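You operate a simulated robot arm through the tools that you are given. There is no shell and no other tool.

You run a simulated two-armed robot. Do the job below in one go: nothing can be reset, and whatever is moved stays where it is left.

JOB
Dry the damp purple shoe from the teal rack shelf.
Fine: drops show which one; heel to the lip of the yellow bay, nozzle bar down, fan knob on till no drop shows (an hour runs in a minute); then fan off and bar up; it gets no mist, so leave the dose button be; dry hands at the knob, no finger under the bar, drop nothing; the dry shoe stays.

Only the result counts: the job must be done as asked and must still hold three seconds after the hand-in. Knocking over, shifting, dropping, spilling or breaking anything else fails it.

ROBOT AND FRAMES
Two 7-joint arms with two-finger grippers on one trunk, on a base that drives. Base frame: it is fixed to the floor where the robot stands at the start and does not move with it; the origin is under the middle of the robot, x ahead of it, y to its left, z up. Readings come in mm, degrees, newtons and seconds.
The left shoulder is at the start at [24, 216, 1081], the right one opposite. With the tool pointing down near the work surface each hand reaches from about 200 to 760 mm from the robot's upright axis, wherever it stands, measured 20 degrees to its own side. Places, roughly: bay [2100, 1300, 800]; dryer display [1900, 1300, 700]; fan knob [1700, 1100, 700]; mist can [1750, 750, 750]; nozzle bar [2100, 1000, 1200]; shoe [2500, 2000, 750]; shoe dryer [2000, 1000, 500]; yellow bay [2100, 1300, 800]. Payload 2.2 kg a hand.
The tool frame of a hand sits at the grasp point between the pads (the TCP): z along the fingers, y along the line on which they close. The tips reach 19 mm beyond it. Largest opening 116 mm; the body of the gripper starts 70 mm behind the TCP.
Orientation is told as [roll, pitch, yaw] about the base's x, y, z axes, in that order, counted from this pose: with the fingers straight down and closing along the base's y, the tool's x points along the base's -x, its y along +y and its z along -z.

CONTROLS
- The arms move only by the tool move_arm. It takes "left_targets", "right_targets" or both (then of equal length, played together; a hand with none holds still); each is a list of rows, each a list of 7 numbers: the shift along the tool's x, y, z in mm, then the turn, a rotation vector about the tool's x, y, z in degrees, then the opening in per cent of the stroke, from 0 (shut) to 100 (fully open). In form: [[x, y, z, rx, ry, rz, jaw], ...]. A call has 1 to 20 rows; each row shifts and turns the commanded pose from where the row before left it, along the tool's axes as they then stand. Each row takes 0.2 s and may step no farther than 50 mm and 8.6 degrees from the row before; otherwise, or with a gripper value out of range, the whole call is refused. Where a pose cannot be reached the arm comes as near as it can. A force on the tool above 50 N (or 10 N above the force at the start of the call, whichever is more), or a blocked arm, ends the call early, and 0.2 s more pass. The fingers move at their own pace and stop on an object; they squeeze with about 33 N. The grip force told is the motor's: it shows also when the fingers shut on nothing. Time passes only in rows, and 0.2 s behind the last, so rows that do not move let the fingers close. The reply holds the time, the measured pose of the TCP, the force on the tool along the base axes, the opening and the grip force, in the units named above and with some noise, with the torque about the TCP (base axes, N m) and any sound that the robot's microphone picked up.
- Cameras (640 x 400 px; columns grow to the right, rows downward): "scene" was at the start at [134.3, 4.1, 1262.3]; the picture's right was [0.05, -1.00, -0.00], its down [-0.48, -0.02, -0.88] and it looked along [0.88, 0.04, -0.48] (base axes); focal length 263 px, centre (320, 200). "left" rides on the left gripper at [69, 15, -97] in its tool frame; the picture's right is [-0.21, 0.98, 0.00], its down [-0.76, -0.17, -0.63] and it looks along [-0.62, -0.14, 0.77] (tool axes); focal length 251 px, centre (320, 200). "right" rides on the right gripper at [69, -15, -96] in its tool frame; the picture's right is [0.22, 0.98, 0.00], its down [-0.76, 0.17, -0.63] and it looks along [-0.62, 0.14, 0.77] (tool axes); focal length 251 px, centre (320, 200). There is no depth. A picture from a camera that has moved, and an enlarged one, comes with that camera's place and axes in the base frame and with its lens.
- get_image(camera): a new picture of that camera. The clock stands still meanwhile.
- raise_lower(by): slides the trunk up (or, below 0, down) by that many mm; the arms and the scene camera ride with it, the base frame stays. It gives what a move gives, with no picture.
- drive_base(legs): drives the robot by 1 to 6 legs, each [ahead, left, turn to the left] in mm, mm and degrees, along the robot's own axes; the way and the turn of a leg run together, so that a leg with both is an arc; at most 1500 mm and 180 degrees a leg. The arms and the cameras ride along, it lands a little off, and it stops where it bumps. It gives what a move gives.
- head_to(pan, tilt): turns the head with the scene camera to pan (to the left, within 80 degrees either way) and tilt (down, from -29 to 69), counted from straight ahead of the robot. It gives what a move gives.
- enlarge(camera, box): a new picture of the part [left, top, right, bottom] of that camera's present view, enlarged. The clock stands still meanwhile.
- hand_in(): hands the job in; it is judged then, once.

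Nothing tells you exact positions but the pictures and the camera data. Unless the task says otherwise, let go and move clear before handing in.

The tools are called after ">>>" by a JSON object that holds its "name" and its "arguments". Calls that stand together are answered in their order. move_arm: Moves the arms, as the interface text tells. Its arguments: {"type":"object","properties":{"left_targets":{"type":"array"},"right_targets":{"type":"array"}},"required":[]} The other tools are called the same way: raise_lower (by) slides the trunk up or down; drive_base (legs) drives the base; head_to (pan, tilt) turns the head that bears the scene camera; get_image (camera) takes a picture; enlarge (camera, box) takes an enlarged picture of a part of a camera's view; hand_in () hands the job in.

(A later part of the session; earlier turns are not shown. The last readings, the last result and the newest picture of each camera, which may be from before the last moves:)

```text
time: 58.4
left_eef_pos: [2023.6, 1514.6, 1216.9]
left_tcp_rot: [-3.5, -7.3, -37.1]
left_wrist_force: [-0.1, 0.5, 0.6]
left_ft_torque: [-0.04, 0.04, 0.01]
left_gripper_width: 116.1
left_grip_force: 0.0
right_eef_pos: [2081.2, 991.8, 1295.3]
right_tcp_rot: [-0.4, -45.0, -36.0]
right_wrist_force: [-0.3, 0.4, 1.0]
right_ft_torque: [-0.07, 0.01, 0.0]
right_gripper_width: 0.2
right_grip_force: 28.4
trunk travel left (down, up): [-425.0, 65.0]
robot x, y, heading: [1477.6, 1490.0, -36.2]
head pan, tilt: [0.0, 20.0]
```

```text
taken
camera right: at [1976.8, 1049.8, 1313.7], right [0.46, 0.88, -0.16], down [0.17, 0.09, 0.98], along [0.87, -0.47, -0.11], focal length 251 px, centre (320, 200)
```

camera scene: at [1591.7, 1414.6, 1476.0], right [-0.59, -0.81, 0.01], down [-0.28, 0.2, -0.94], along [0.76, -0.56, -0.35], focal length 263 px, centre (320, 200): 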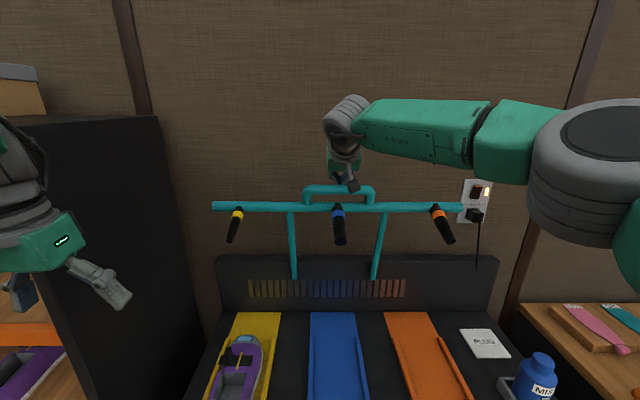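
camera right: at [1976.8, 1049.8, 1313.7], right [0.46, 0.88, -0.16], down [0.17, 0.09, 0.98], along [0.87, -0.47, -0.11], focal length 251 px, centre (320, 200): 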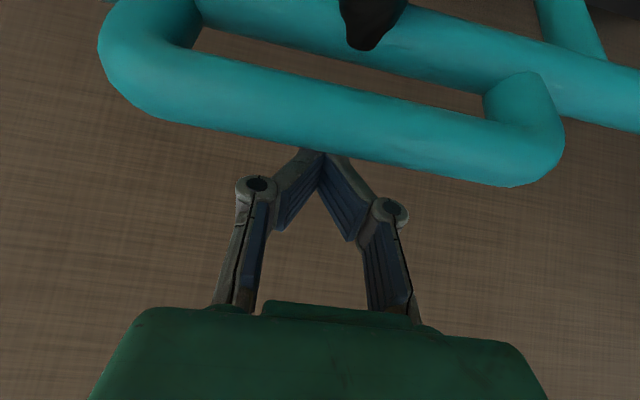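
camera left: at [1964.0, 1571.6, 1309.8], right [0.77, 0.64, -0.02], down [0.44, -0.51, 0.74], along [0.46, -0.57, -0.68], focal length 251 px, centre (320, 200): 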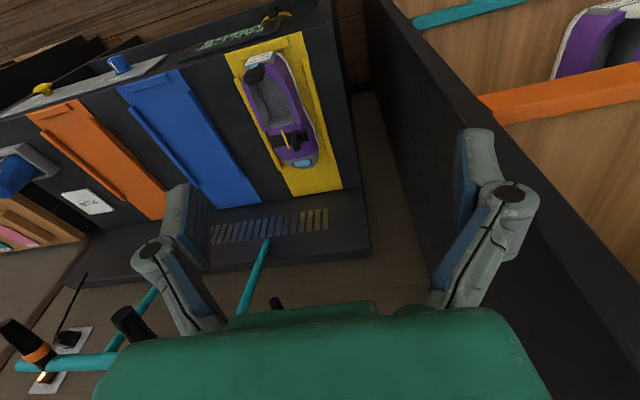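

>>> {"name": "move_arm", "arguments": {"right_targets": [[10, 0, 0, 0, 0, 0, 0], [10, 0, 0, 0, 0, 0, 0], [0, 0, 0, 0, 0, 0, 0]]}}

>>> {"name": "get_image", "arguments": {"camera": "right"}}

>>> {"name": "enlarge", "arguments": {"camera": "scene", "box": [200, 80, 480, 290]}}

```text
time: 59.2
left_eef_pos: [2020.7, 1508.5, 1219.8]
left_tcp_rot: [-3.2, -7.5, -37.3]
left_wrist_force: [0.0, 0.0, 0.7]
left_ft_torque: [-0.01, 0.0, -0.03]
left_gripper_width: 115.9
left_grip_force: 0.0
right_eef_pos: [2064.2, 997.4, 1280.2]
right_tcp_rot: [-0.2, -45.0, -36.1]
right_wrist_force: [-0.5, -0.2, 0.3]
right_ft_torque: [-0.01, 0.01, -0.01]
right_gripper_width: 0.0
right_grip_force: 28.4
trunk travel left (down, up): [-425.0, 65.0]
robot x, y, heading: [1473.4, 1490.5, -36.2]
head pan, tilt: [0.0, 20.0]
```

```text
taken
camera right: at [1960.9, 1054.7, 1298.7], right [0.46, 0.88, -0.15], down [0.17, 0.08, 0.98], along [0.87, -0.47, -0.11], focal length 251 px, centre (320, 200)
```

right: 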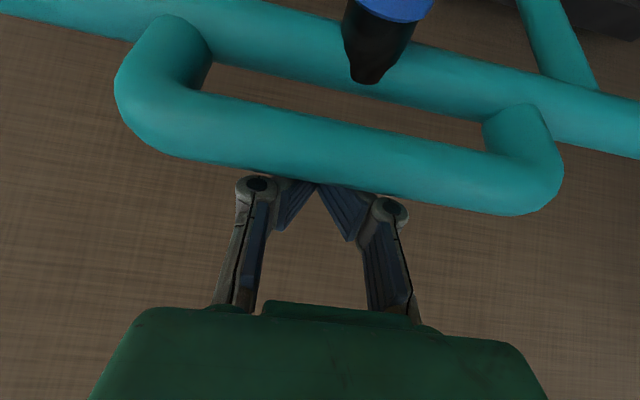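

```text
1.90 times, centred on (340, 185) of scene
camera zoom: at [1587.1, 1408.9, 1476.0], right [-0.59, -0.81, 0.0], down [-0.28, 0.2, -0.94], along [0.76, -0.56, -0.35], focal length 500 px, centre (282, 229)
```

zoom: 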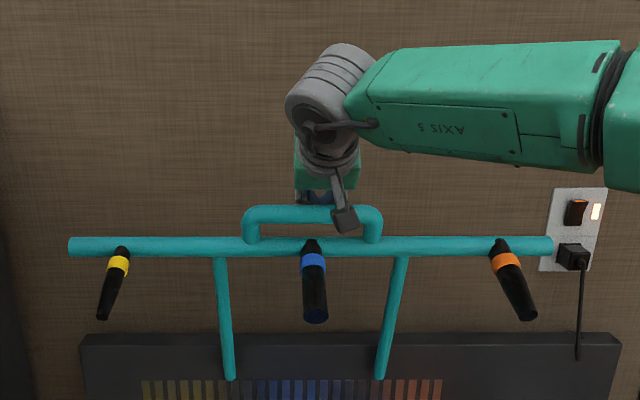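

No contact yet; from the right camera the rod is about 7 mm below the fingers. I'll continue pulling along the bar's arc in small steps and watch the force.

>>> {"name": "move_arm", "arguments": {"right_targets": [[8, 0, 0, 0, 0, 0, 0], [8, 0, -4, 0, 0, 0, 0], [10, 0, -5, 0, 0, 0, 0], [10, 0, -5, 0, 0, 0, 0], [0, 0, 0, 0, 0, 0, 0]]}}

>>> {"name": "get_image", "arguments": {"camera": "right"}}

>>> {"name": "enlarge", "arguments": {"camera": "scene", "box": [200, 80, 480, 290]}}

```text
time: 60.4
left_eef_pos: [2019.4, 1508.5, 1221.0]
left_tcp_rot: [-3.0, -7.6, -37.3]
left_wrist_force: [0.2, 0.7, 0.0]
left_ft_torque: [0.0, -0.01, 0.05]
left_gripper_width: 116.0
left_grip_force: 0.0
right_eef_pos: [2035.6, 1015.8, 1265.5]
right_tcp_rot: [0.0, -45.1, -36.2]
right_wrist_force: [-0.2, 0.4, 0.0]
right_ft_torque: [0.0, 0.0, 0.01]
right_gripper_width: 0.0
right_grip_force: 28.7
trunk travel left (down, up): [-425.0, 65.0]
robot x, y, heading: [1474.1, 1487.3, -36.1]
head pan, tilt: [0.0, 20.0]
```

```text
taken
camera right: at [1930.6, 1073.6, 1283.5], right [0.46, 0.88, -0.15], down [0.17, 0.08, 0.98], along [0.87, -0.47, -0.11], focal length 251 px, centre (320, 200)
```

right: 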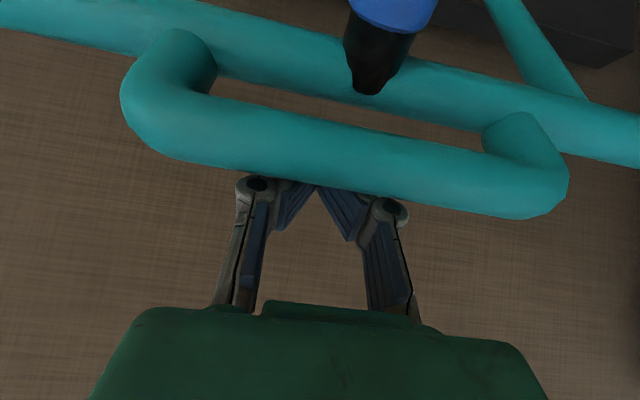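

```text
1.90 times, centred on (340, 185) of scene
camera zoom: at [1585.9, 1408.1, 1476.1], right [-0.59, -0.81, 0.0], down [-0.28, 0.2, -0.94], along [0.76, -0.55, -0.35], focal length 500 px, centre (282, 229)
```

zoom: 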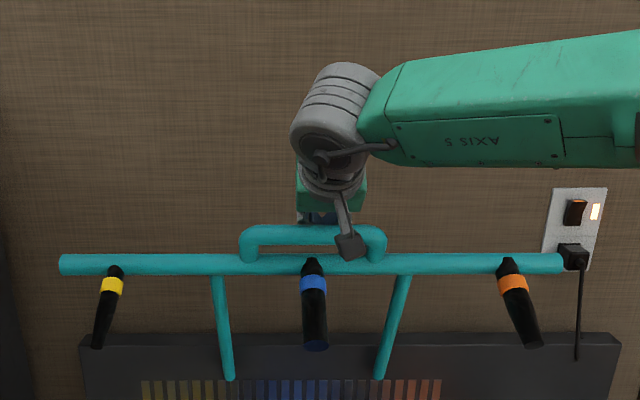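

The bar follows the fingers with almost no force. I'll carry it further along the arc to about 40°, then check.

>>> {"name": "move_arm", "arguments": {"right_targets": [[18, 0, -8, 0, 0, 0, 0], [20, 0, -8, 0, 0, 0, 0], [20, 0, -7, 0, 0, 0, 0], [20, 0, -6, 0, 0, 0, 0], [20, 0, -4, 0, 0, 0, 0], [20, 0, -3, 0, 0, 0, 0], [0, 0, 0, 0, 0, 0, 0]]}}

>>> {"name": "get_image", "arguments": {"camera": "right"}}

>>> {"name": "get_image", "arguments": {"camera": "scene"}}

```text
time: 62.0
left_eef_pos: [2018.4, 1507.9, 1220.0]
left_tcp_rot: [-3.0, -7.6, -37.3]
left_wrist_force: [0.5, -0.7, 0.0]
left_ft_torque: [0.0, 0.0, -0.01]
left_gripper_width: 115.7
left_grip_force: 0.0
right_eef_pos: [1946.8, 1081.4, 1206.6]
right_tcp_rot: [-0.1, -45.0, -36.2]
right_wrist_force: [0.1, 0.2, -0.6]
right_ft_torque: [0.0, -0.03, -0.03]
right_gripper_width: 0.1
right_grip_force: 29.2
trunk travel left (down, up): [-425.0, 65.0]
robot x, y, heading: [1472.9, 1488.6, -36.2]
head pan, tilt: [0.0, 20.0]
```

```text
taken
camera right: at [1842.3, 1138.7, 1224.2], right [0.46, 0.88, -0.15], down [0.17, 0.08, 0.98], along [0.87, -0.47, -0.11], focal length 251 px, centre (320, 200)
```

right: 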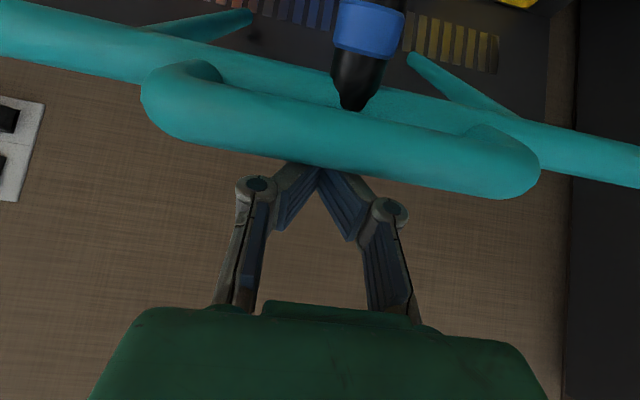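

```text
taken
camera scene: at [1585.0, 1407.5, 1476.1], right [-0.59, -0.81, 0.0], down [-0.28, 0.2, -0.94], along [0.76, -0.55, -0.35], focal length 263 px, centre (320, 200)
```

scene: 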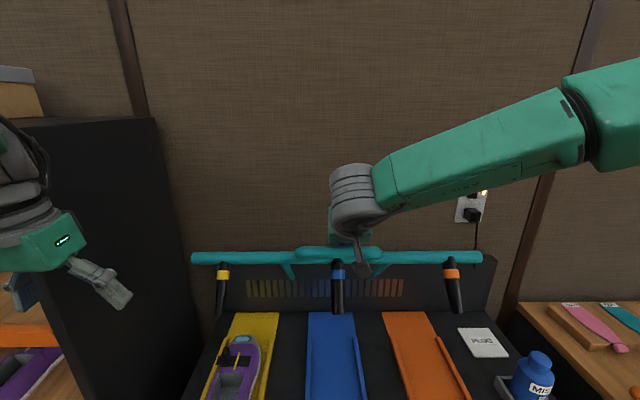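

>>> {"name": "move_arm", "arguments": {"right_targets": [[22, 0, -1, 0, 0, 0, 0], [22, 0, 0, 0, 0, 0, 0], [22, 0, 0, 0, 0, 0, 0], [22, 0, 0, 0, 0, 0, 0], [22, 0, 2, 0, 0, 0, 0], [0, 0, 0, 0, 0, 0, 0]]}}

>>> {"name": "get_image", "arguments": {"camera": "right"}}

>>> {"name": "get_image", "arguments": {"camera": "scene"}}

>>> {"name": "get_image", "arguments": {"camera": "left"}}

```text
time: 63.4
left_eef_pos: [2019.3, 1509.2, 1219.7]
left_tcp_rot: [-3.1, -7.5, -37.3]
left_wrist_force: [-0.4, 0.6, -0.3]
left_ft_torque: [-0.01, 0.0, -0.01]
left_gripper_width: 115.7
left_grip_force: 0.1
right_eef_pos: [1883.4, 1125.8, 1128.9]
right_tcp_rot: [0.0, -45.1, -36.3]
right_wrist_force: [0.9, 0.8, 0.3]
right_ft_torque: [0.02, -0.04, 0.02]
right_gripper_width: 0.2
right_grip_force: 28.5
trunk travel left (down, up): [-425.0, 65.0]
robot x, y, heading: [1475.3, 1490.0, -36.5]
head pan, tilt: [0.0, 20.0]
```

```text
taken
camera right: at [1780.5, 1183.5, 1147.5], right [0.46, 0.88, -0.15], down [0.17, 0.08, 0.98], along [0.87, -0.47, -0.11], focal length 251 px, centre (320, 200)
```

right: 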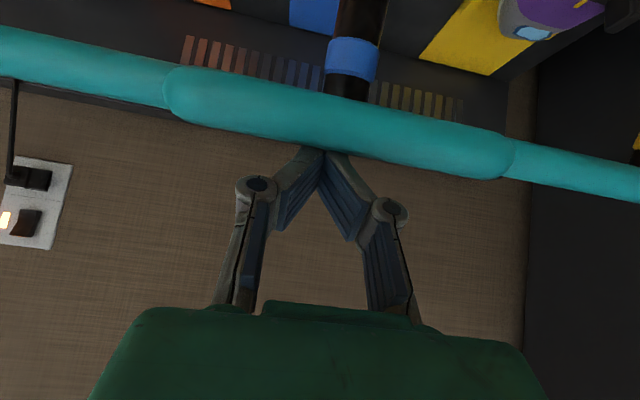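

```text
taken
camera scene: at [1584.9, 1408.0, 1476.2], right [-0.59, -0.81, 0.0], down [-0.28, 0.2, -0.94], along [0.76, -0.56, -0.35], focal length 263 px, centre (320, 200)
```

scene: 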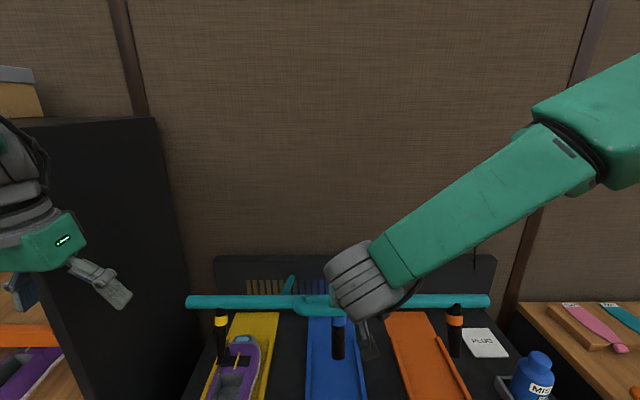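

```text
taken
camera left: at [1967.2, 1573.8, 1307.0], right [0.77, 0.64, -0.02], down [0.45, -0.51, 0.73], along [0.46, -0.57, -0.68], focal length 251 px, centre (320, 200)
```

left: 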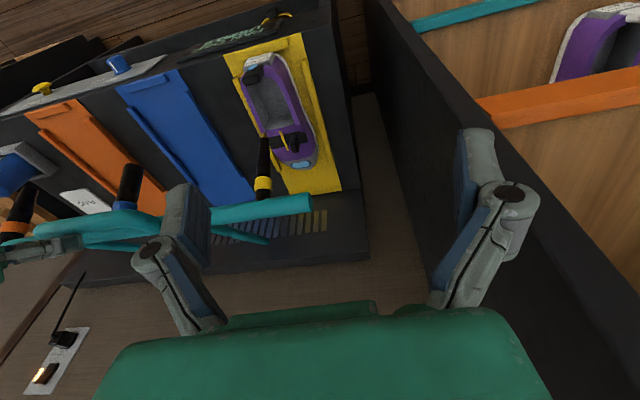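

>>> {"name": "move_arm", "arguments": {"right_targets": [[14, 0, 10, 0, 0, 0, 0], [19, 0, 9, 0, 0, 0, 0], [19, 0, 9, 0, 0, 0, 0], [15, 0, 8, 0, 0, 0, 0], [0, 0, 0, 0, 0, 0, 0]]}}

>>> {"name": "get_image", "arguments": {"camera": "right"}}

>>> {"name": "get_image", "arguments": {"camera": "scene"}}

>>> {"name": "get_image", "arguments": {"camera": "left"}}

```text
time: 64.6
left_eef_pos: [2020.0, 1509.0, 1220.1]
left_tcp_rot: [-3.2, -7.4, -37.3]
left_wrist_force: [0.4, -0.4, 0.2]
left_ft_torque: [-0.01, -0.02, -0.01]
left_gripper_width: 115.9
left_grip_force: 0.1
right_eef_pos: [1867.0, 1139.9, 1056.5]
right_tcp_rot: [0.0, -45.2, -36.3]
right_wrist_force: [0.4, -0.5, -0.1]
right_ft_torque: [0.03, 0.02, -0.02]
right_gripper_width: 0.2
right_grip_force: 28.8
trunk travel left (down, up): [-425.0, 65.0]
robot x, y, heading: [1474.3, 1487.0, -36.4]
head pan, tilt: [0.0, 20.0]
```

```text
taken
camera right: at [1763.2, 1196.7, 1074.8], right [0.46, 0.88, -0.15], down [0.17, 0.08, 0.98], along [0.87, -0.47, -0.11], focal length 251 px, centre (320, 200)
```

right: 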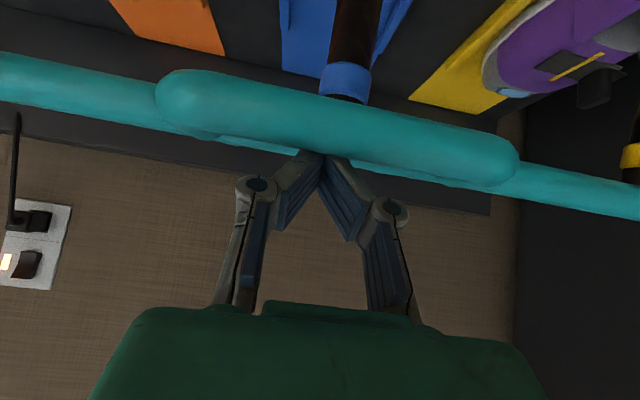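

```text
taken
camera scene: at [1584.9, 1408.2, 1476.2], right [-0.59, -0.81, 0.0], down [-0.28, 0.2, -0.94], along [0.76, -0.56, -0.35], focal length 263 px, centre (320, 200)
```

scene: 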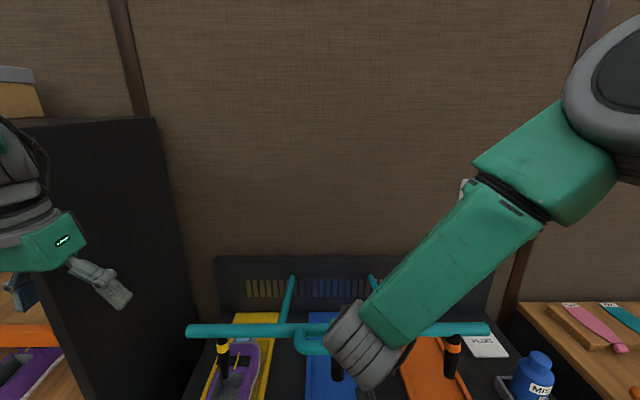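

```text
taken
camera left: at [1967.1, 1574.1, 1306.9], right [0.77, 0.64, -0.03], down [0.45, -0.51, 0.73], along [0.46, -0.57, -0.68], focal length 251 px, centre (320, 200)
```

left: 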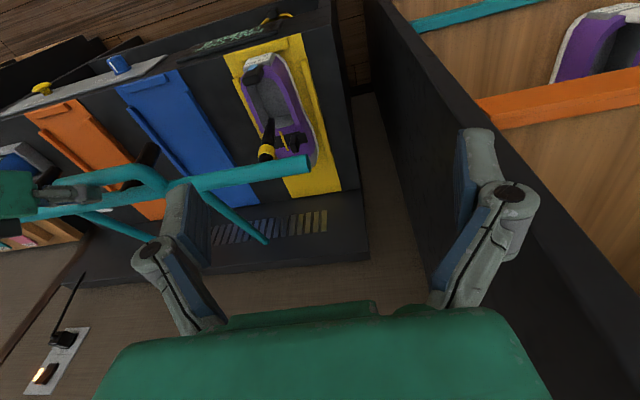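

The bar is about three quarters down. I'll flatten the fingers so they lie on top of the handle (nothing below it), then press down in small steps until the stop.

>>> {"name": "move_arm", "arguments": {"right_targets": [[0, 0, 0, 0, -6.5, 0, 0], [0, 0, 0, 0, -6.5, 0, 0], [0, 0, 0, 0, -6.5, 0, 0], [0, 0, 0, 0, -6.5, 0, 0], [12, 0, 2, 0, 0, 0, 0], [12, 0, 2, 0, 0, 0, 0], [0, 0, 0, 0, 0, 0, 0]]}}

>>> {"name": "get_image", "arguments": {"camera": "right"}}

>>> {"name": "get_image", "arguments": {"camera": "scene"}}

>>> {"name": "get_image", "arguments": {"camera": "left"}}

```text
time: 66.2
left_eef_pos: [2019.2, 1510.2, 1219.9]
left_tcp_rot: [-3.2, -7.4, -37.3]
left_wrist_force: [0.3, -0.3, 0.1]
left_ft_torque: [-0.01, 0.03, -0.01]
left_gripper_width: 115.8
left_grip_force: 0.1
right_eef_pos: [1862.9, 1140.4, 1031.9]
right_tcp_rot: [-0.1, -71.2, -36.3]
right_wrist_force: [1.1, 0.5, 0.2]
right_ft_torque: [-0.02, -0.01, 0.02]
right_gripper_width: 0.0
right_grip_force: 28.8
trunk travel left (down, up): [-425.0, 65.0]
robot x, y, heading: [1474.7, 1491.5, -36.2]
head pan, tilt: [0.0, 20.0]
```

```text
taken
camera right: at [1762.2, 1196.1, 996.9], right [0.52, 0.83, -0.2], down [-0.19, 0.34, 0.92], along [0.83, -0.44, 0.33], focal length 251 px, centre (320, 200)
```

right: 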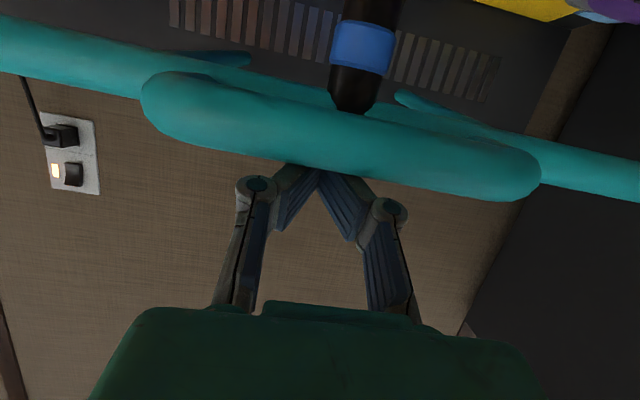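

```text
taken
camera scene: at [1585.1, 1408.8, 1476.2], right [-0.59, -0.81, 0.0], down [-0.28, 0.2, -0.94], along [0.76, -0.56, -0.35], focal length 263 px, centre (320, 200)
```

scene: 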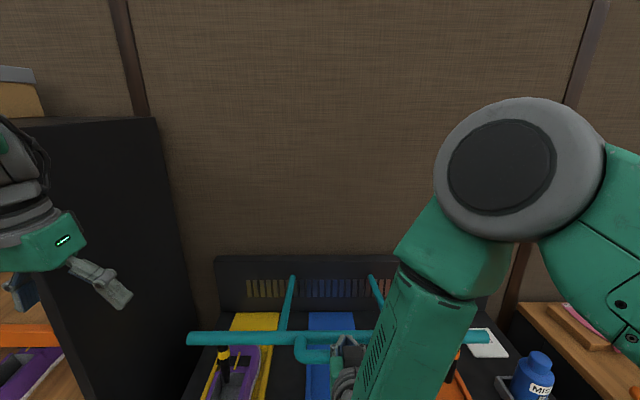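

```text
taken
camera left: at [1967.3, 1574.4, 1306.8], right [0.77, 0.64, -0.03], down [0.45, -0.51, 0.73], along [0.46, -0.57, -0.68], focal length 251 px, centre (320, 200)
```

left: 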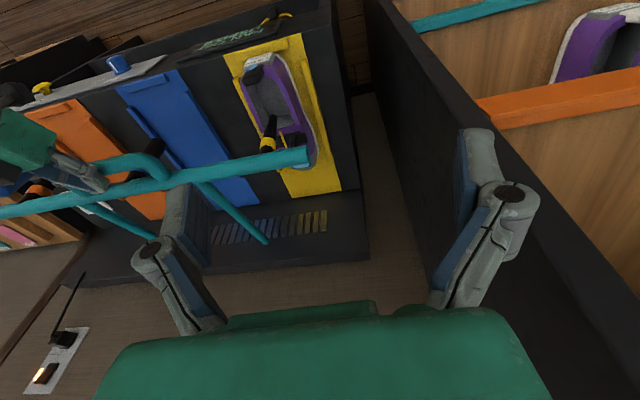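

>>> {"name": "move_arm", "arguments": {"right_targets": [[9.5, 0, 2, 0, 0, 0, 0], [9.5, 0, 2, 0, 0, 0, 0], [9.5, 0, 2, 0, 0, 0, 0], [9.5, 0, 2, 0, 0, 0, 0], [0, 0, 0, 0, 0, 0, 0]]}}

>>> {"name": "get_image", "arguments": {"camera": "right"}}

>>> {"name": "get_image", "arguments": {"camera": "left"}}

```text
time: 67.4
left_eef_pos: [2018.7, 1510.4, 1221.6]
left_tcp_rot: [-3.3, -7.7, -37.3]
left_wrist_force: [-0.1, -0.5, 0.3]
left_ft_torque: [-0.01, 0.01, 0.02]
left_gripper_width: 116.1
left_grip_force: 0.1
right_eef_pos: [1862.4, 1142.6, 1000.8]
right_tcp_rot: [0.1, -72.0, -36.4]
right_wrist_force: [8.0, -5.4, 44.1]
right_ft_torque: [0.11, 0.03, 0.37]
right_gripper_width: 5.9
right_grip_force: 28.8
trunk travel left (down, up): [-425.0, 65.0]
robot x, y, heading: [1475.9, 1487.8, -36.2]
head pan, tilt: [0.0, 20.0]
```

```text
taken
camera right: at [1761.5, 1197.7, 963.4], right [0.53, 0.83, -0.2], down [-0.2, 0.35, 0.91], along [0.83, -0.44, 0.35], focal length 251 px, centre (320, 200)
```

right: 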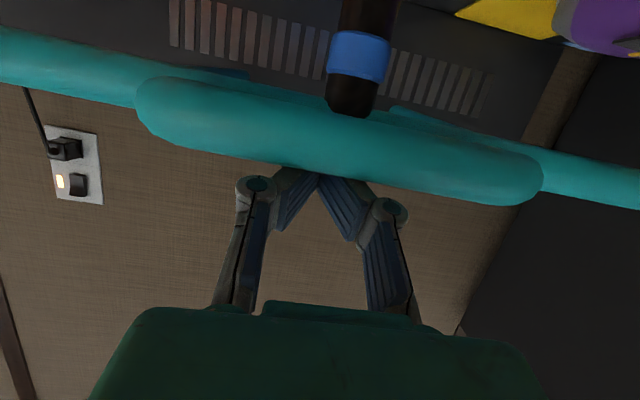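

```text
taken
camera left: at [1965.9, 1575.8, 1308.5], right [0.77, 0.64, -0.03], down [0.45, -0.51, 0.74], along [0.46, -0.58, -0.68], focal length 251 px, centre (320, 200)
```

left: 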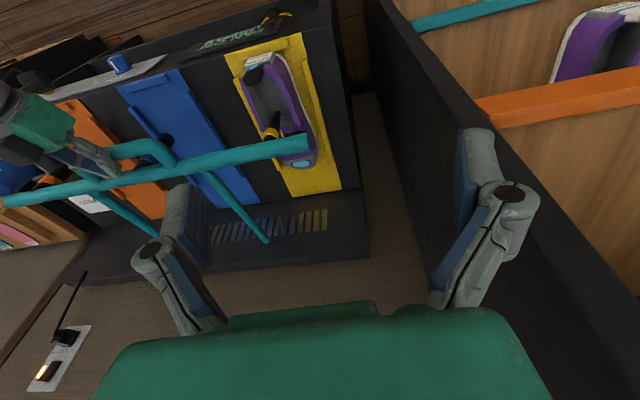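

The press met resistance (44 N) with the bar near level. I'll ease off a few millimetres and check whether this is the bar's stop or a nozzle touching the shoe.

>>> {"name": "move_arm", "arguments": {"right_targets": [[-5, 0, -1.5, 0, 0, 0, 0], [0, 0, 0, 0, 0, 0, 0]]}}

>>> {"name": "head_to", "arguments": {"pan": 15, "tilt": 45}}

>>> {"name": "get_image", "arguments": {"camera": "scene"}}

>>> {"name": "enlarge", "arguments": {"camera": "left", "box": [190, 30, 390, 230]}}

```text
time: 68.0
left_eef_pos: [2020.3, 1510.0, 1218.9]
left_tcp_rot: [-3.4, -7.3, -37.0]
left_wrist_force: [-0.9, 0.0, 0.4]
left_ft_torque: [0.03, 0.01, 0.0]
left_gripper_width: 115.9
left_grip_force: 0.1
right_eef_pos: [1861.9, 1141.8, 1000.0]
right_tcp_rot: [-0.2, -71.4, -36.2]
right_wrist_force: [15.6, -6.6, 24.5]
right_ft_torque: [-0.03, -0.09, 0.13]
right_gripper_width: 6.2
right_grip_force: 29.2
trunk travel left (down, up): [-425.0, 65.0]
robot x, y, heading: [1473.3, 1489.6, -36.2]
head pan, tilt: [0.0, 20.0]
```

```text
time: 68.9
left_eef_pos: [2020.3, 1509.6, 1219.4]
left_tcp_rot: [-3.5, -7.4, -37.2]
left_wrist_force: [1.0, -0.2, 0.3]
left_ft_torque: [-0.03, 0.03, -0.02]
left_gripper_width: 115.9
left_grip_force: 0.1
right_eef_pos: [1862.4, 1141.8, 998.7]
right_tcp_rot: [-0.1, -71.3, -36.4]
right_wrist_force: [16.5, -8.1, 21.4]
right_ft_torque: [-0.07, -0.09, -0.04]
right_gripper_width: 6.2
right_grip_force: 29.3
trunk travel left (down, up): [-425.0, 65.0]
robot x, y, heading: [1474.6, 1488.1, -36.3]
head pan, tilt: [15.0, 45.0]
```

```text
taken
camera scene: at [1587.8, 1430.6, 1441.9], right [-0.41, -0.91, 0.0], down [-0.61, 0.27, -0.74], along [0.67, -0.3, -0.67], focal length 263 px, centre (320, 200)
```

scene: 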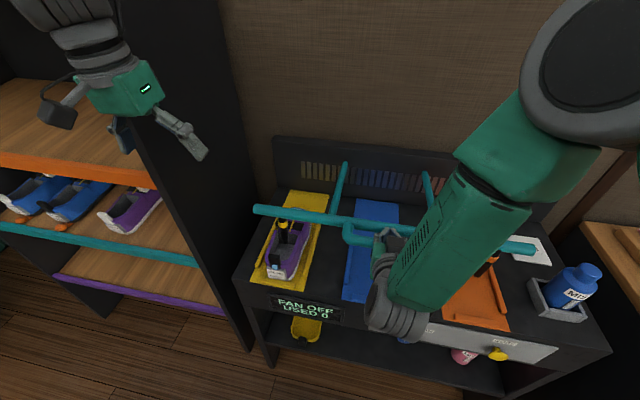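

```text
2.00 times, centred on (290, 130) of left
camera zoom: at [1968.5, 1574.9, 1306.1], right [0.76, 0.64, -0.03], down [0.45, -0.51, 0.73], along [0.46, -0.57, -0.68], focal length 503 px, centre (380, 340)
```

zoom: 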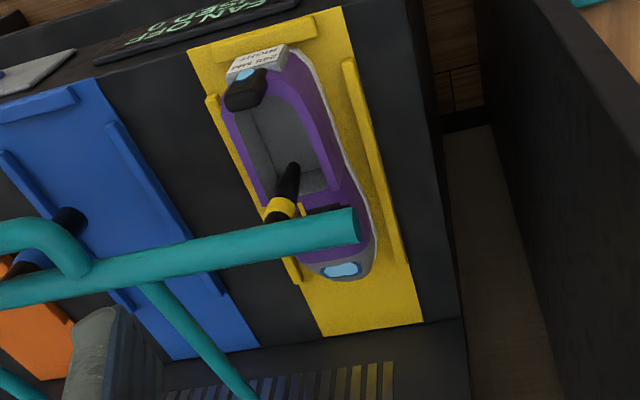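

>>> {"name": "enlarge", "arguments": {"camera": "scene", "box": [230, 180, 390, 320]}}

>>> {"name": "get_image", "arguments": {"camera": "right"}}

```text
2.86 times, centred on (310, 250) of scene
camera zoom: at [1587.8, 1430.6, 1441.9], right [-0.41, -0.91, 0.0], down [-0.61, 0.27, -0.74], along [0.67, -0.3, -0.67], focal length 750 px, centre (349, 57)
```

zoom: 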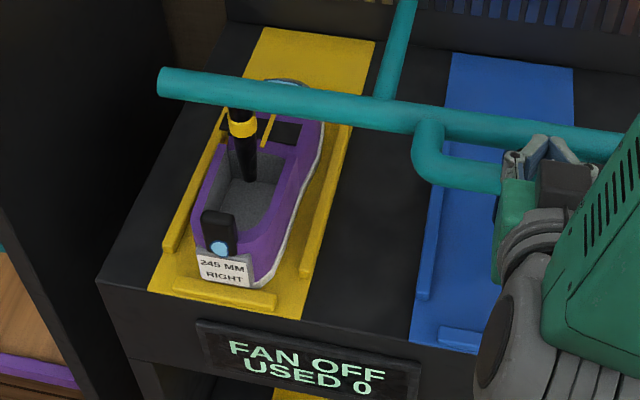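

```text
taken
camera right: at [1761.1, 1197.9, 965.0], right [0.52, 0.83, -0.2], down [-0.19, 0.35, 0.92], along [0.83, -0.44, 0.34], focal length 251 px, centre (320, 200)
```

right: 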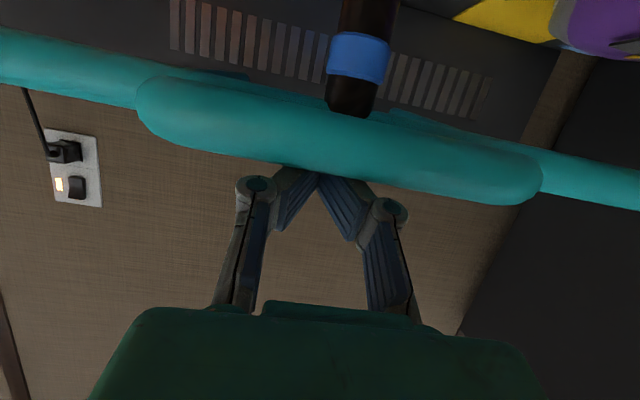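

The yellow nozzle reaches into the shoe opening without touching it, so the bar is at its own stop. I'll lift the right hand straight off the handle and see whether the bar stays down.

>>> {"name": "move_arm", "arguments": {"right_targets": [[-10, 0, -3.3, 0, 0, 0, 0], [-19, 0, -6.4, 0, 0, 0, 0], [-28, 0, -9.6, 0, 0, 0, 0], [-28, 0, -9.6, 0, 0, 0, 0], [0, 0, -40, 0, 0, 0, 0], [0, 0, -40, 0, 0, 0, 0], [0, 0, 0, 0, 0, 0, 0]]}}

>>> {"name": "get_image", "arguments": {"camera": "scene"}}

>>> {"name": "enlarge", "arguments": {"camera": "scene", "box": [230, 180, 390, 320]}}

>>> {"name": "get_image", "arguments": {"camera": "left"}}

```text
time: 70.5
left_eef_pos: [2019.7, 1507.7, 1219.4]
left_tcp_rot: [-3.3, -7.5, -37.3]
left_wrist_force: [-0.8, 0.3, 0.1]
left_ft_torque: [-0.02, 0.01, 0.0]
left_gripper_width: 115.9
left_grip_force: 0.2
right_eef_pos: [1795.2, 1179.6, 1108.6]
right_tcp_rot: [2.4, -69.6, -40.1]
right_wrist_force: [0.5, -0.1, 0.9]
right_ft_torque: [0.01, -0.05, 0.02]
right_gripper_width: 0.1
right_grip_force: 28.8
trunk travel left (down, up): [-425.0, 65.0]
robot x, y, heading: [1476.6, 1488.2, -36.2]
head pan, tilt: [15.0, 45.0]
```

```text
taken
camera scene: at [1586.0, 1429.9, 1440.7], right [-0.41, -0.91, 0.0], down [-0.62, 0.28, -0.73], along [0.67, -0.3, -0.68], focal length 263 px, centre (320, 200)
```

scene: 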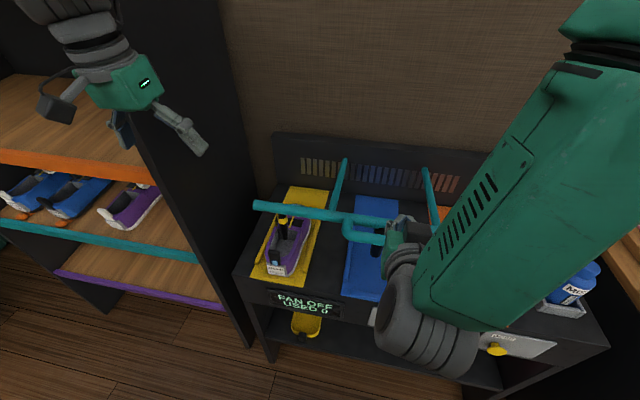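

```text
2.86 times, centred on (310, 250) of scene
camera zoom: at [1586.0, 1429.9, 1440.7], right [-0.41, -0.91, 0.0], down [-0.62, 0.28, -0.73], along [0.67, -0.3, -0.68], focal length 750 px, centre (349, 57)
```

zoom: 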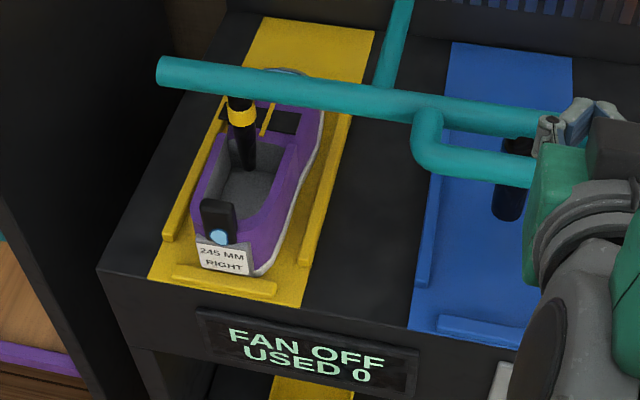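

```text
taken
camera left: at [1968.1, 1573.7, 1306.8], right [0.77, 0.64, -0.03], down [0.45, -0.51, 0.73], along [0.46, -0.57, -0.68], focal length 251 px, centre (320, 200)
```

left: 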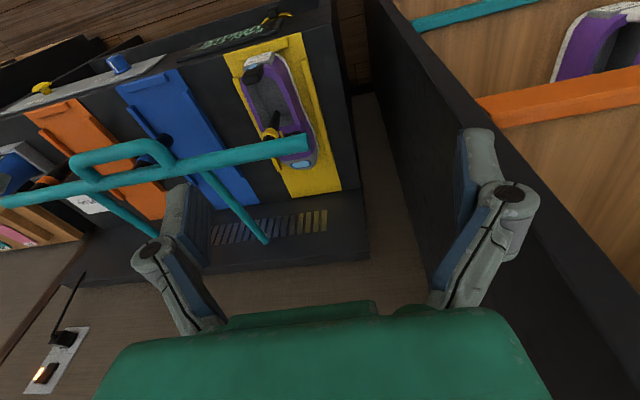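

The bar stays down by itself, with the shoe still against the lip. Now the knob: I'll back off, lower the trunk and look at the panel.

>>> {"name": "drive_base", "arguments": {"legs": [[-210, 40, 0]]}}

>>> {"name": "raise_lower", "arguments": {"by": -200}}

>>> {"name": "head_to", "arguments": {"pan": -12, "tilt": 35}}

>>> {"name": "get_image", "arguments": {"camera": "scene"}}

>>> {"name": "get_image", "arguments": {"camera": "right"}}

```text
time: 72.1
left_eef_pos: [1874.9, 1661.0, 1219.5]
left_tcp_rot: [-3.0, -7.4, -37.5]
left_wrist_force: [0.2, 0.2, 0.4]
left_ft_torque: [0.03, -0.02, 0.01]
left_gripper_width: 115.8
left_grip_force: 0.1
right_eef_pos: [1651.6, 1332.0, 1113.5]
right_tcp_rot: [4.0, -70.1, -42.0]
right_wrist_force: [0.1, 0.5, -0.1]
right_ft_torque: [0.01, -0.02, 0.03]
right_gripper_width: 0.0
right_grip_force: 28.2
trunk travel left (down, up): [-425.0, 65.0]
robot x, y, heading: [1333.9, 1643.4, -36.6]
head pan, tilt: [15.0, 45.0]
```

```text
time: 74.3
left_eef_pos: [1872.3, 1665.5, 1021.0]
left_tcp_rot: [-3.4, -7.4, -37.5]
left_wrist_force: [0.2, 0.4, 0.0]
left_ft_torque: [0.02, 0.0, -0.01]
left_gripper_width: 115.9
left_grip_force: 0.1
right_eef_pos: [1648.3, 1334.3, 916.8]
right_tcp_rot: [4.8, -70.3, -42.9]
right_wrist_force: [-0.2, -0.6, 0.4]
right_ft_torque: [0.03, -0.03, -0.01]
right_gripper_width: 0.2
right_grip_force: 28.6
trunk travel left (down, up): [-225.0, 265.0]
robot x, y, heading: [1326.5, 1642.7, -36.4]
head pan, tilt: [15.0, 45.0]
```

```text
time: 75.2
left_eef_pos: [1872.7, 1665.1, 1021.2]
left_tcp_rot: [-3.3, -7.5, -37.5]
left_wrist_force: [-0.7, 1.0, 0.3]
left_ft_torque: [-0.03, 0.02, 0.04]
left_gripper_width: 116.1
left_grip_force: 0.1
right_eef_pos: [1648.0, 1334.6, 917.6]
right_tcp_rot: [4.8, -70.4, -43.0]
right_wrist_force: [0.4, -0.4, 0.6]
right_ft_torque: [0.0, 0.0, -0.03]
right_gripper_width: 0.0
right_grip_force: 28.5
trunk travel left (down, up): [-225.0, 265.0]
robot x, y, heading: [1331.5, 1644.4, -36.6]
head pan, tilt: [-12.0, 35.0]
```

```text
taken
camera scene: at [1422.4, 1554.2, 1252.4], right [-0.75, -0.66, 0.0], down [-0.38, 0.43, -0.82], along [0.54, -0.61, -0.58], focal length 263 px, centre (320, 200)
```

scene: 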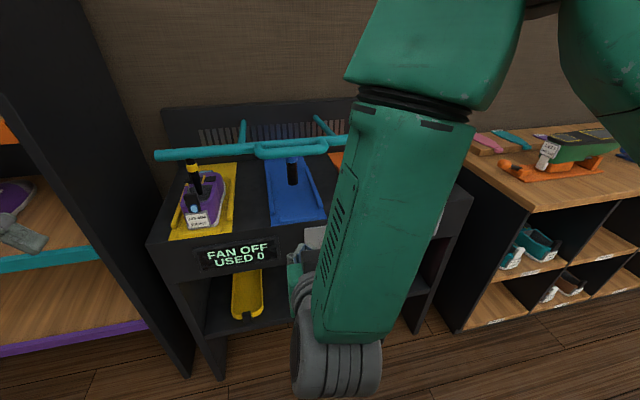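

```text
taken
camera right: at [1549.8, 1394.7, 882.6], right [0.55, 0.81, -0.17], down [-0.18, 0.32, 0.93], along [0.81, -0.48, 0.32], focal length 251 px, centre (320, 200)
```

right: 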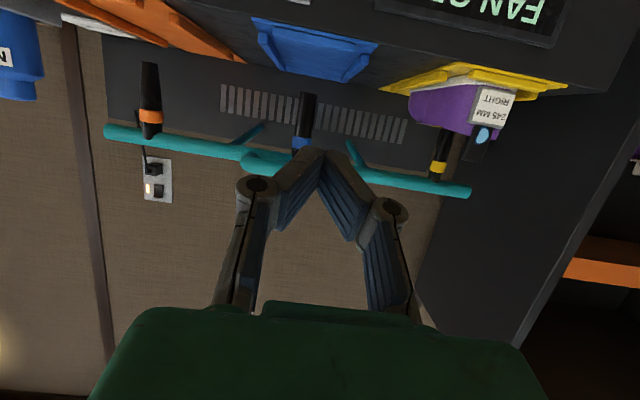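

>>> {"name": "move_arm", "arguments": {"right_targets": [[24.5, -24, 21, 0, 0, 0, 0], [24.5, -24, 21, 0, 0, 0, 0], [24.5, -24, 21, 0, 0, 0, 0], [24.5, -24, 21, 0, 0, 0, 0], [24.5, -24, 21, 0, 0, 0, 50], [0, 0, 0, 0, 0, 0, 50], [0, 0, 0, 0, 0, 0, 50]]}}

>>> {"name": "get_image", "arguments": {"camera": "scene"}}

>>> {"name": "get_image", "arguments": {"camera": "right"}}

```text
time: 76.8
left_eef_pos: [1873.1, 1665.0, 1020.2]
left_tcp_rot: [-3.2, -7.5, -37.4]
left_wrist_force: [0.8, -0.5, -0.4]
left_ft_torque: [0.0, 0.03, -0.02]
left_gripper_width: 115.9
left_grip_force: 0.1
right_eef_pos: [1621.9, 1207.7, 761.6]
right_tcp_rot: [3.8, -70.3, -41.8]
right_wrist_force: [0.2, 0.6, -0.3]
right_ft_torque: [-0.01, 0.01, -0.02]
right_gripper_width: 58.0
right_grip_force: 0.0
trunk travel left (down, up): [-225.0, 265.0]
robot x, y, heading: [1331.3, 1644.0, -36.6]
head pan, tilt: [-12.0, 35.0]
```

```text
taken
camera scene: at [1422.8, 1553.6, 1252.3], right [-0.75, -0.66, 0.0], down [-0.38, 0.43, -0.82], along [0.54, -0.61, -0.58], focal length 263 px, centre (320, 200)
```

scene: 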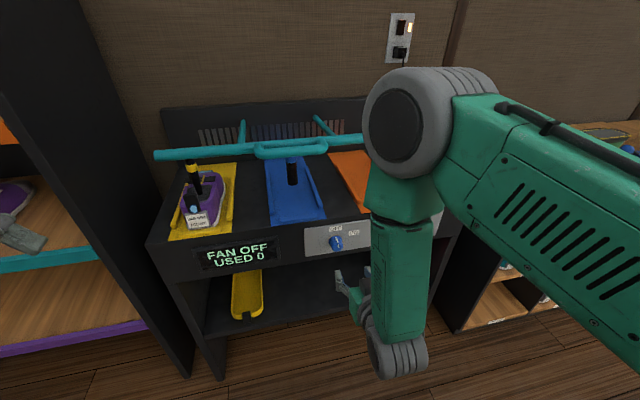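

```text
taken
camera right: at [1522.8, 1267.8, 726.8], right [0.55, 0.82, -0.18], down [-0.18, 0.32, 0.93], along [0.82, -0.48, 0.32], focal length 251 px, centre (320, 200)
```

right: 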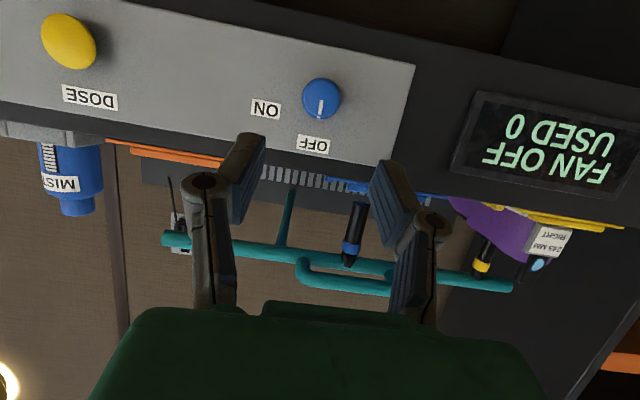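

The right-hand camera looks straight at the knob (pointer at OFF; ON is a quarter turn clockwise). I put the knob at about v≈1930, z≈712. I'll level the right hand to point straight at it.

>>> {"name": "move_arm", "arguments": {"right_targets": [[0, 0, 0, -0.6, -6.5, 0, 50], [0, 0, 0, -0.6, -6.5, 0, 50], [0, 0, 0, -0.6, -6.5, 0, 50], [25, 0, 0, 0, 0, 0, 55], [25, 0, 0, 0, 0, 0, 55], [0, 0, 0, 0, 0, 0, 55]]}}

>>> {"name": "get_image", "arguments": {"camera": "right"}}

>>> {"name": "enlarge", "arguments": {"camera": "scene", "box": [280, 200, 400, 320]}}

```text
time: 78.2
left_eef_pos: [1871.1, 1663.4, 1021.4]
left_tcp_rot: [-3.2, -7.5, -37.6]
left_wrist_force: [-0.7, 0.2, 0.2]
left_ft_torque: [-0.02, -0.01, -0.01]
left_gripper_width: 116.0
left_grip_force: 0.1
right_eef_pos: [1621.4, 1208.4, 711.0]
right_tcp_rot: [87.5, -88.4, -123.8]
right_wrist_force: [-0.2, -1.1, -0.3]
right_ft_torque: [-0.02, 0.0, 0.02]
right_gripper_width: 63.8
right_grip_force: 0.1
trunk travel left (down, up): [-225.0, 265.0]
robot x, y, heading: [1330.6, 1644.3, -36.4]
head pan, tilt: [-12.0, 35.0]
```

```text
taken
camera right: at [1535.1, 1255.7, 640.6], right [0.58, 0.79, -0.19], down [-0.42, 0.49, 0.76], along [0.69, -0.36, 0.62], focal length 251 px, centre (320, 200)
```

right: 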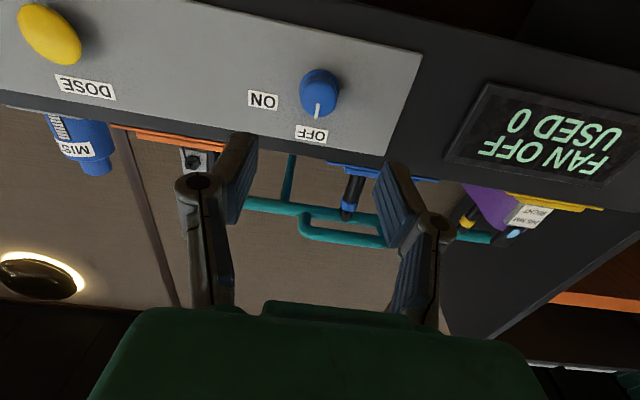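

```text
3.33 times, centred on (340, 260) of scene
camera zoom: at [1422.2, 1553.3, 1252.4], right [-0.75, -0.66, 0.0], down [-0.38, 0.43, -0.82], along [0.54, -0.61, -0.58], focal length 875 px, centre (253, 0)
```

zoom: 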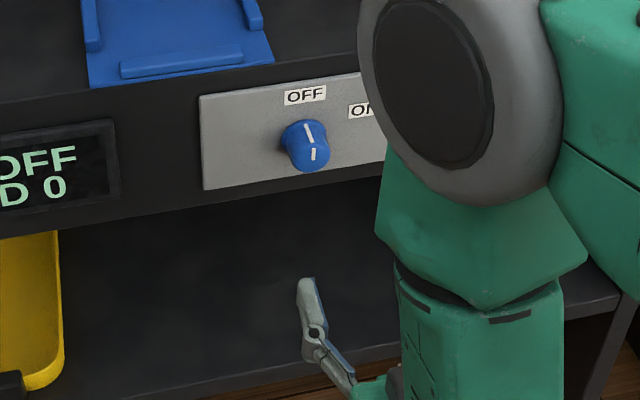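

The knob is about 40 mm across, its face at row u≈747, v≈1930, z≈714. I'll pre-turn the gripper 45° counter-clockwise so a 90° clockwise turn stays mid-range, then check alignment.

>>> {"name": "move_arm", "arguments": {"right_targets": [[-1, 0, 0, 0, 0, -7.5, 60], [-1, 0, 0, 0, 0, -7.5, 60], [-1, 0, 0, 0, 0, -7.5, 60], [0, 0, 0, 0, 0, -7.5, 60], [0, 0, 0, 0, 0, -7.5, 60], [0, 0, 0, 0, 0, -7.5, 60], [0, 0, 0, 0, 0, 0, 60]]}}

>>> {"name": "get_image", "arguments": {"camera": "right"}}

>>> {"name": "get_image", "arguments": {"camera": "scene"}}

```text
time: 79.8
left_eef_pos: [1871.9, 1665.0, 1021.1]
left_tcp_rot: [-3.3, -7.5, -37.5]
left_wrist_force: [0.5, 0.6, 0.0]
left_ft_torque: [0.03, -0.02, 0.01]
left_gripper_width: 116.2
left_grip_force: 0.0
right_eef_pos: [1621.7, 1210.6, 714.9]
right_tcp_rot: [-89.8, -46.4, 53.5]
right_wrist_force: [-0.3, -0.7, 0.8]
right_ft_torque: [0.0, -0.01, 0.02]
right_gripper_width: 69.8
right_grip_force: 0.1
trunk travel left (down, up): [-225.0, 265.0]
robot x, y, heading: [1328.5, 1645.5, -36.4]
head pan, tilt: [-12.0, 35.0]
```

```text
taken
camera right: at [1509.7, 1220.9, 674.1], right [0.33, 0.45, -0.83], down [-0.13, 0.89, 0.44], along [0.93, -0.04, 0.35], focal length 251 px, centre (320, 200)
```

right: 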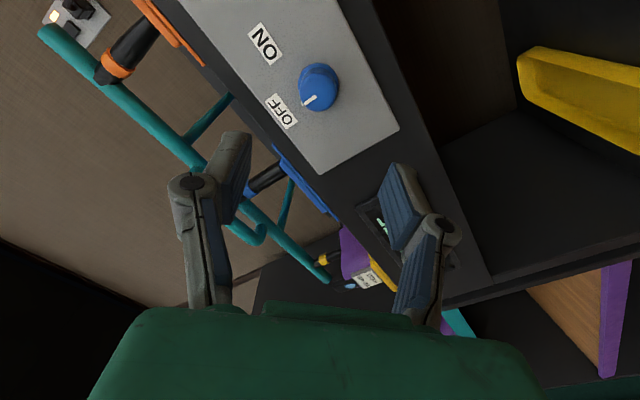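

```text
taken
camera scene: at [1422.5, 1553.6, 1252.4], right [-0.75, -0.66, 0.0], down [-0.38, 0.43, -0.82], along [0.54, -0.61, -0.58], focal length 263 px, centre (320, 200)
```

scene: 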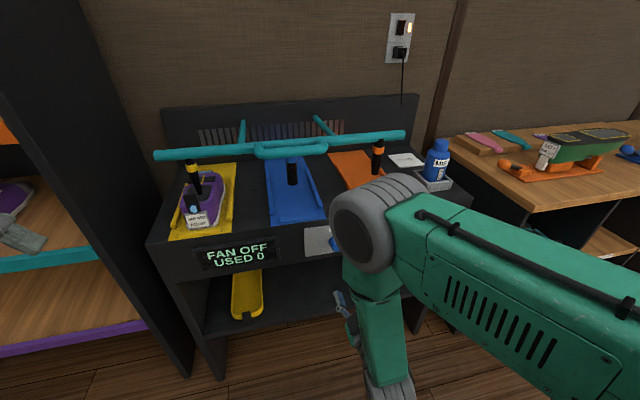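

The knob lies on the tool axis. I'll advance 110 mm, verify the alignment, then the rest.

>>> {"name": "move_arm", "arguments": {"right_targets": [[0, 0, 30, 0, 0, 0, 60], [0, 0, 30, 0, 0, 0, 60], [0, 0, 30, 0, 0, 0, 60], [0, 0, 20, 0, 0, 0, 60], [0, 0, 0, 0, 0, 0, 60]]}}

>>> {"name": "get_image", "arguments": {"camera": "right"}}

>>> {"name": "get_image", "arguments": {"camera": "scene"}}

```text
time: 81.0
left_eef_pos: [1872.9, 1665.0, 1020.7]
left_tcp_rot: [-3.2, -7.5, -37.5]
left_wrist_force: [0.1, -0.5, 0.6]
left_ft_torque: [0.0, 0.0, 0.0]
left_gripper_width: 115.7
left_grip_force: 0.0
right_eef_pos: [1713.5, 1144.6, 713.3]
right_tcp_rot: [-89.8, -46.5, 53.6]
right_wrist_force: [1.1, 0.1, -0.5]
right_ft_torque: [-0.01, -0.04, 0.03]
right_gripper_width: 69.7
right_grip_force: 0.0
trunk travel left (down, up): [-225.0, 265.0]
robot x, y, heading: [1331.0, 1646.5, -36.6]
head pan, tilt: [-12.0, 35.0]
```

```text
taken
camera right: at [1599.3, 1155.5, 673.9], right [0.33, 0.45, -0.83], down [-0.13, 0.89, 0.44], along [0.93, -0.04, 0.35], focal length 251 px, centre (320, 200)
```

right: 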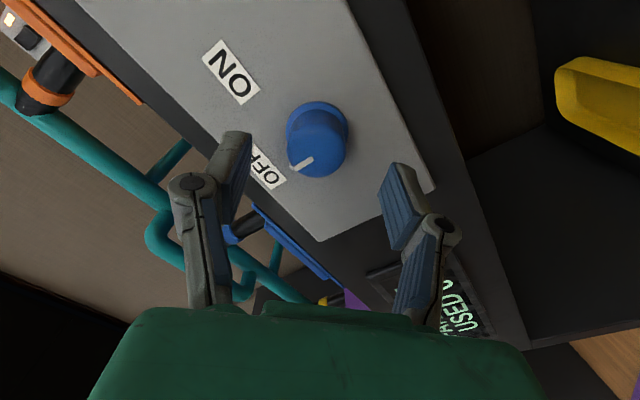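

```text
taken
camera scene: at [1422.6, 1553.3, 1252.3], right [-0.75, -0.66, 0.0], down [-0.38, 0.43, -0.82], along [0.54, -0.61, -0.58], focal length 263 px, centre (320, 200)
```

scene: 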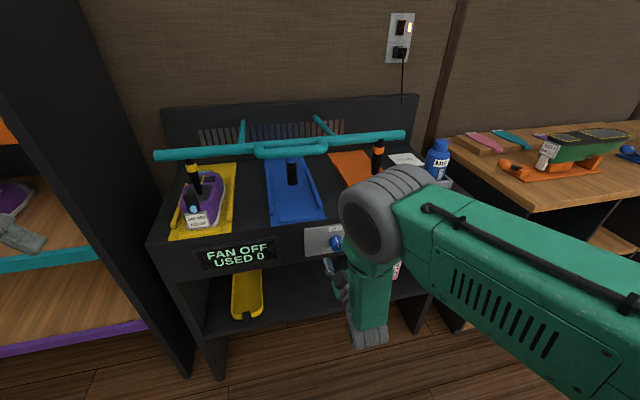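

Alignment is good: the knob face is about 39 mm ahead. I'll advance 46 mm and close on the knob.

>>> {"name": "move_arm", "arguments": {"right_targets": [[0, 0, 16, 0, 0, 0, 60], [0, 0, 15, 0, 0, 0, 60], [0, 0, 15, 0, 0, 0, 60], [0, 0, 0, 0, 0, 0, 60]]}}

>>> {"name": "get_image", "arguments": {"camera": "right"}}

```text
time: 82.1
left_eef_pos: [1867.1, 1666.3, 1025.0]
left_tcp_rot: [-3.2, -8.0, -37.6]
left_wrist_force: [-0.1, -0.2, -0.1]
left_ft_torque: [0.02, -0.01, 0.0]
left_gripper_width: 116.0
left_grip_force: 0.2
right_eef_pos: [1740.0, 1121.4, 714.9]
right_tcp_rot: [-90.0, -46.5, 53.4]
right_wrist_force: [-23.9, 7.7, 13.9]
right_ft_torque: [0.25, 0.86, -0.49]
right_gripper_width: 33.8
right_grip_force: 44.6
trunk travel left (down, up): [-225.0, 265.0]
robot x, y, heading: [1326.2, 1643.3, -36.7]
head pan, tilt: [-12.0, 35.0]
stopped in row 4 (right hand): the force on the tool passed its limit at 60 N (the readings are from after the stop); the commanded pose is now the measured one
```

```text
taken
camera right: at [1627.3, 1131.9, 674.3], right [0.33, 0.45, -0.83], down [-0.13, 0.89, 0.44], along [0.93, -0.04, 0.35], focal length 251 px, centre (320, 200)
```

right: 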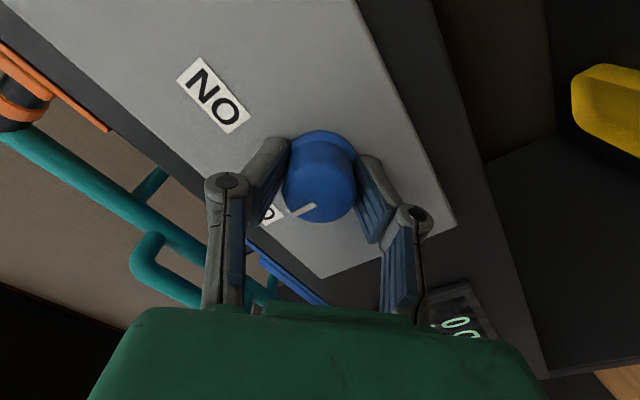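

The fingertips met the panel (the knob is shorter than I took it to be). I'll back off about 9 mm so the fingers relax open, and look again.

>>> {"name": "move_arm", "arguments": {"right_targets": [[0, 0, -5, 0, 0, 0, 60], [0, 0, -4, 0, 0, 0, 60], [0, 0, 0, 0, 0, 0, 60]]}}

>>> {"name": "get_image", "arguments": {"camera": "right"}}

>>> {"name": "get_image", "arguments": {"camera": "scene"}}

```text
time: 82.9
left_eef_pos: [1869.9, 1664.3, 1021.9]
left_tcp_rot: [-3.3, -7.7, -37.6]
left_wrist_force: [0.3, -0.8, 0.5]
left_ft_torque: [0.0, 0.02, 0.01]
left_gripper_width: 116.0
left_grip_force: 0.1
right_eef_pos: [1738.0, 1128.0, 711.9]
right_tcp_rot: [-89.6, -46.6, 53.4]
right_wrist_force: [-0.1, -0.1, -0.1]
right_ft_torque: [0.0, 0.01, 0.01]
right_gripper_width: 69.6
right_grip_force: 0.0
trunk travel left (down, up): [-225.0, 265.0]
robot x, y, heading: [1329.6, 1645.7, -37.0]
head pan, tilt: [-12.0, 35.0]
```

```text
taken
camera right: at [1625.3, 1137.2, 671.4], right [0.33, 0.46, -0.83], down [-0.13, 0.89, 0.44], along [0.94, -0.04, 0.35], focal length 251 px, centre (320, 200)
```

right: 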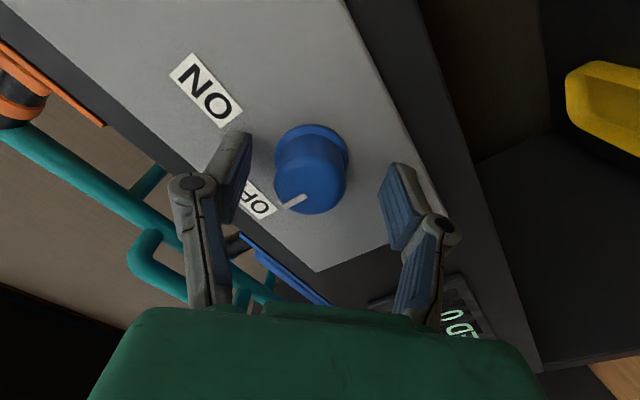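

```text
taken
camera scene: at [1422.2, 1553.2, 1252.2], right [-0.75, -0.66, 0.0], down [-0.38, 0.43, -0.82], along [0.54, -0.61, -0.58], focal length 263 px, centre (320, 200)
```

scene: 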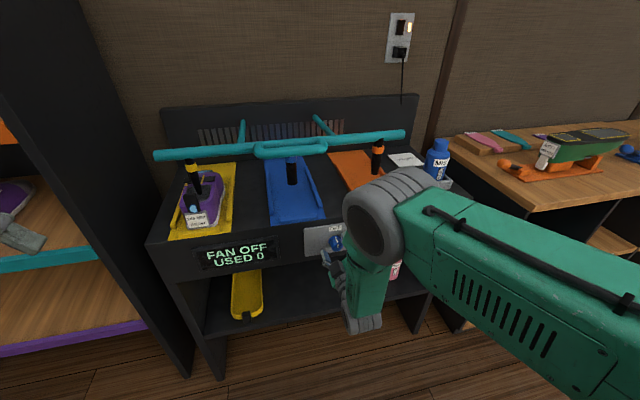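

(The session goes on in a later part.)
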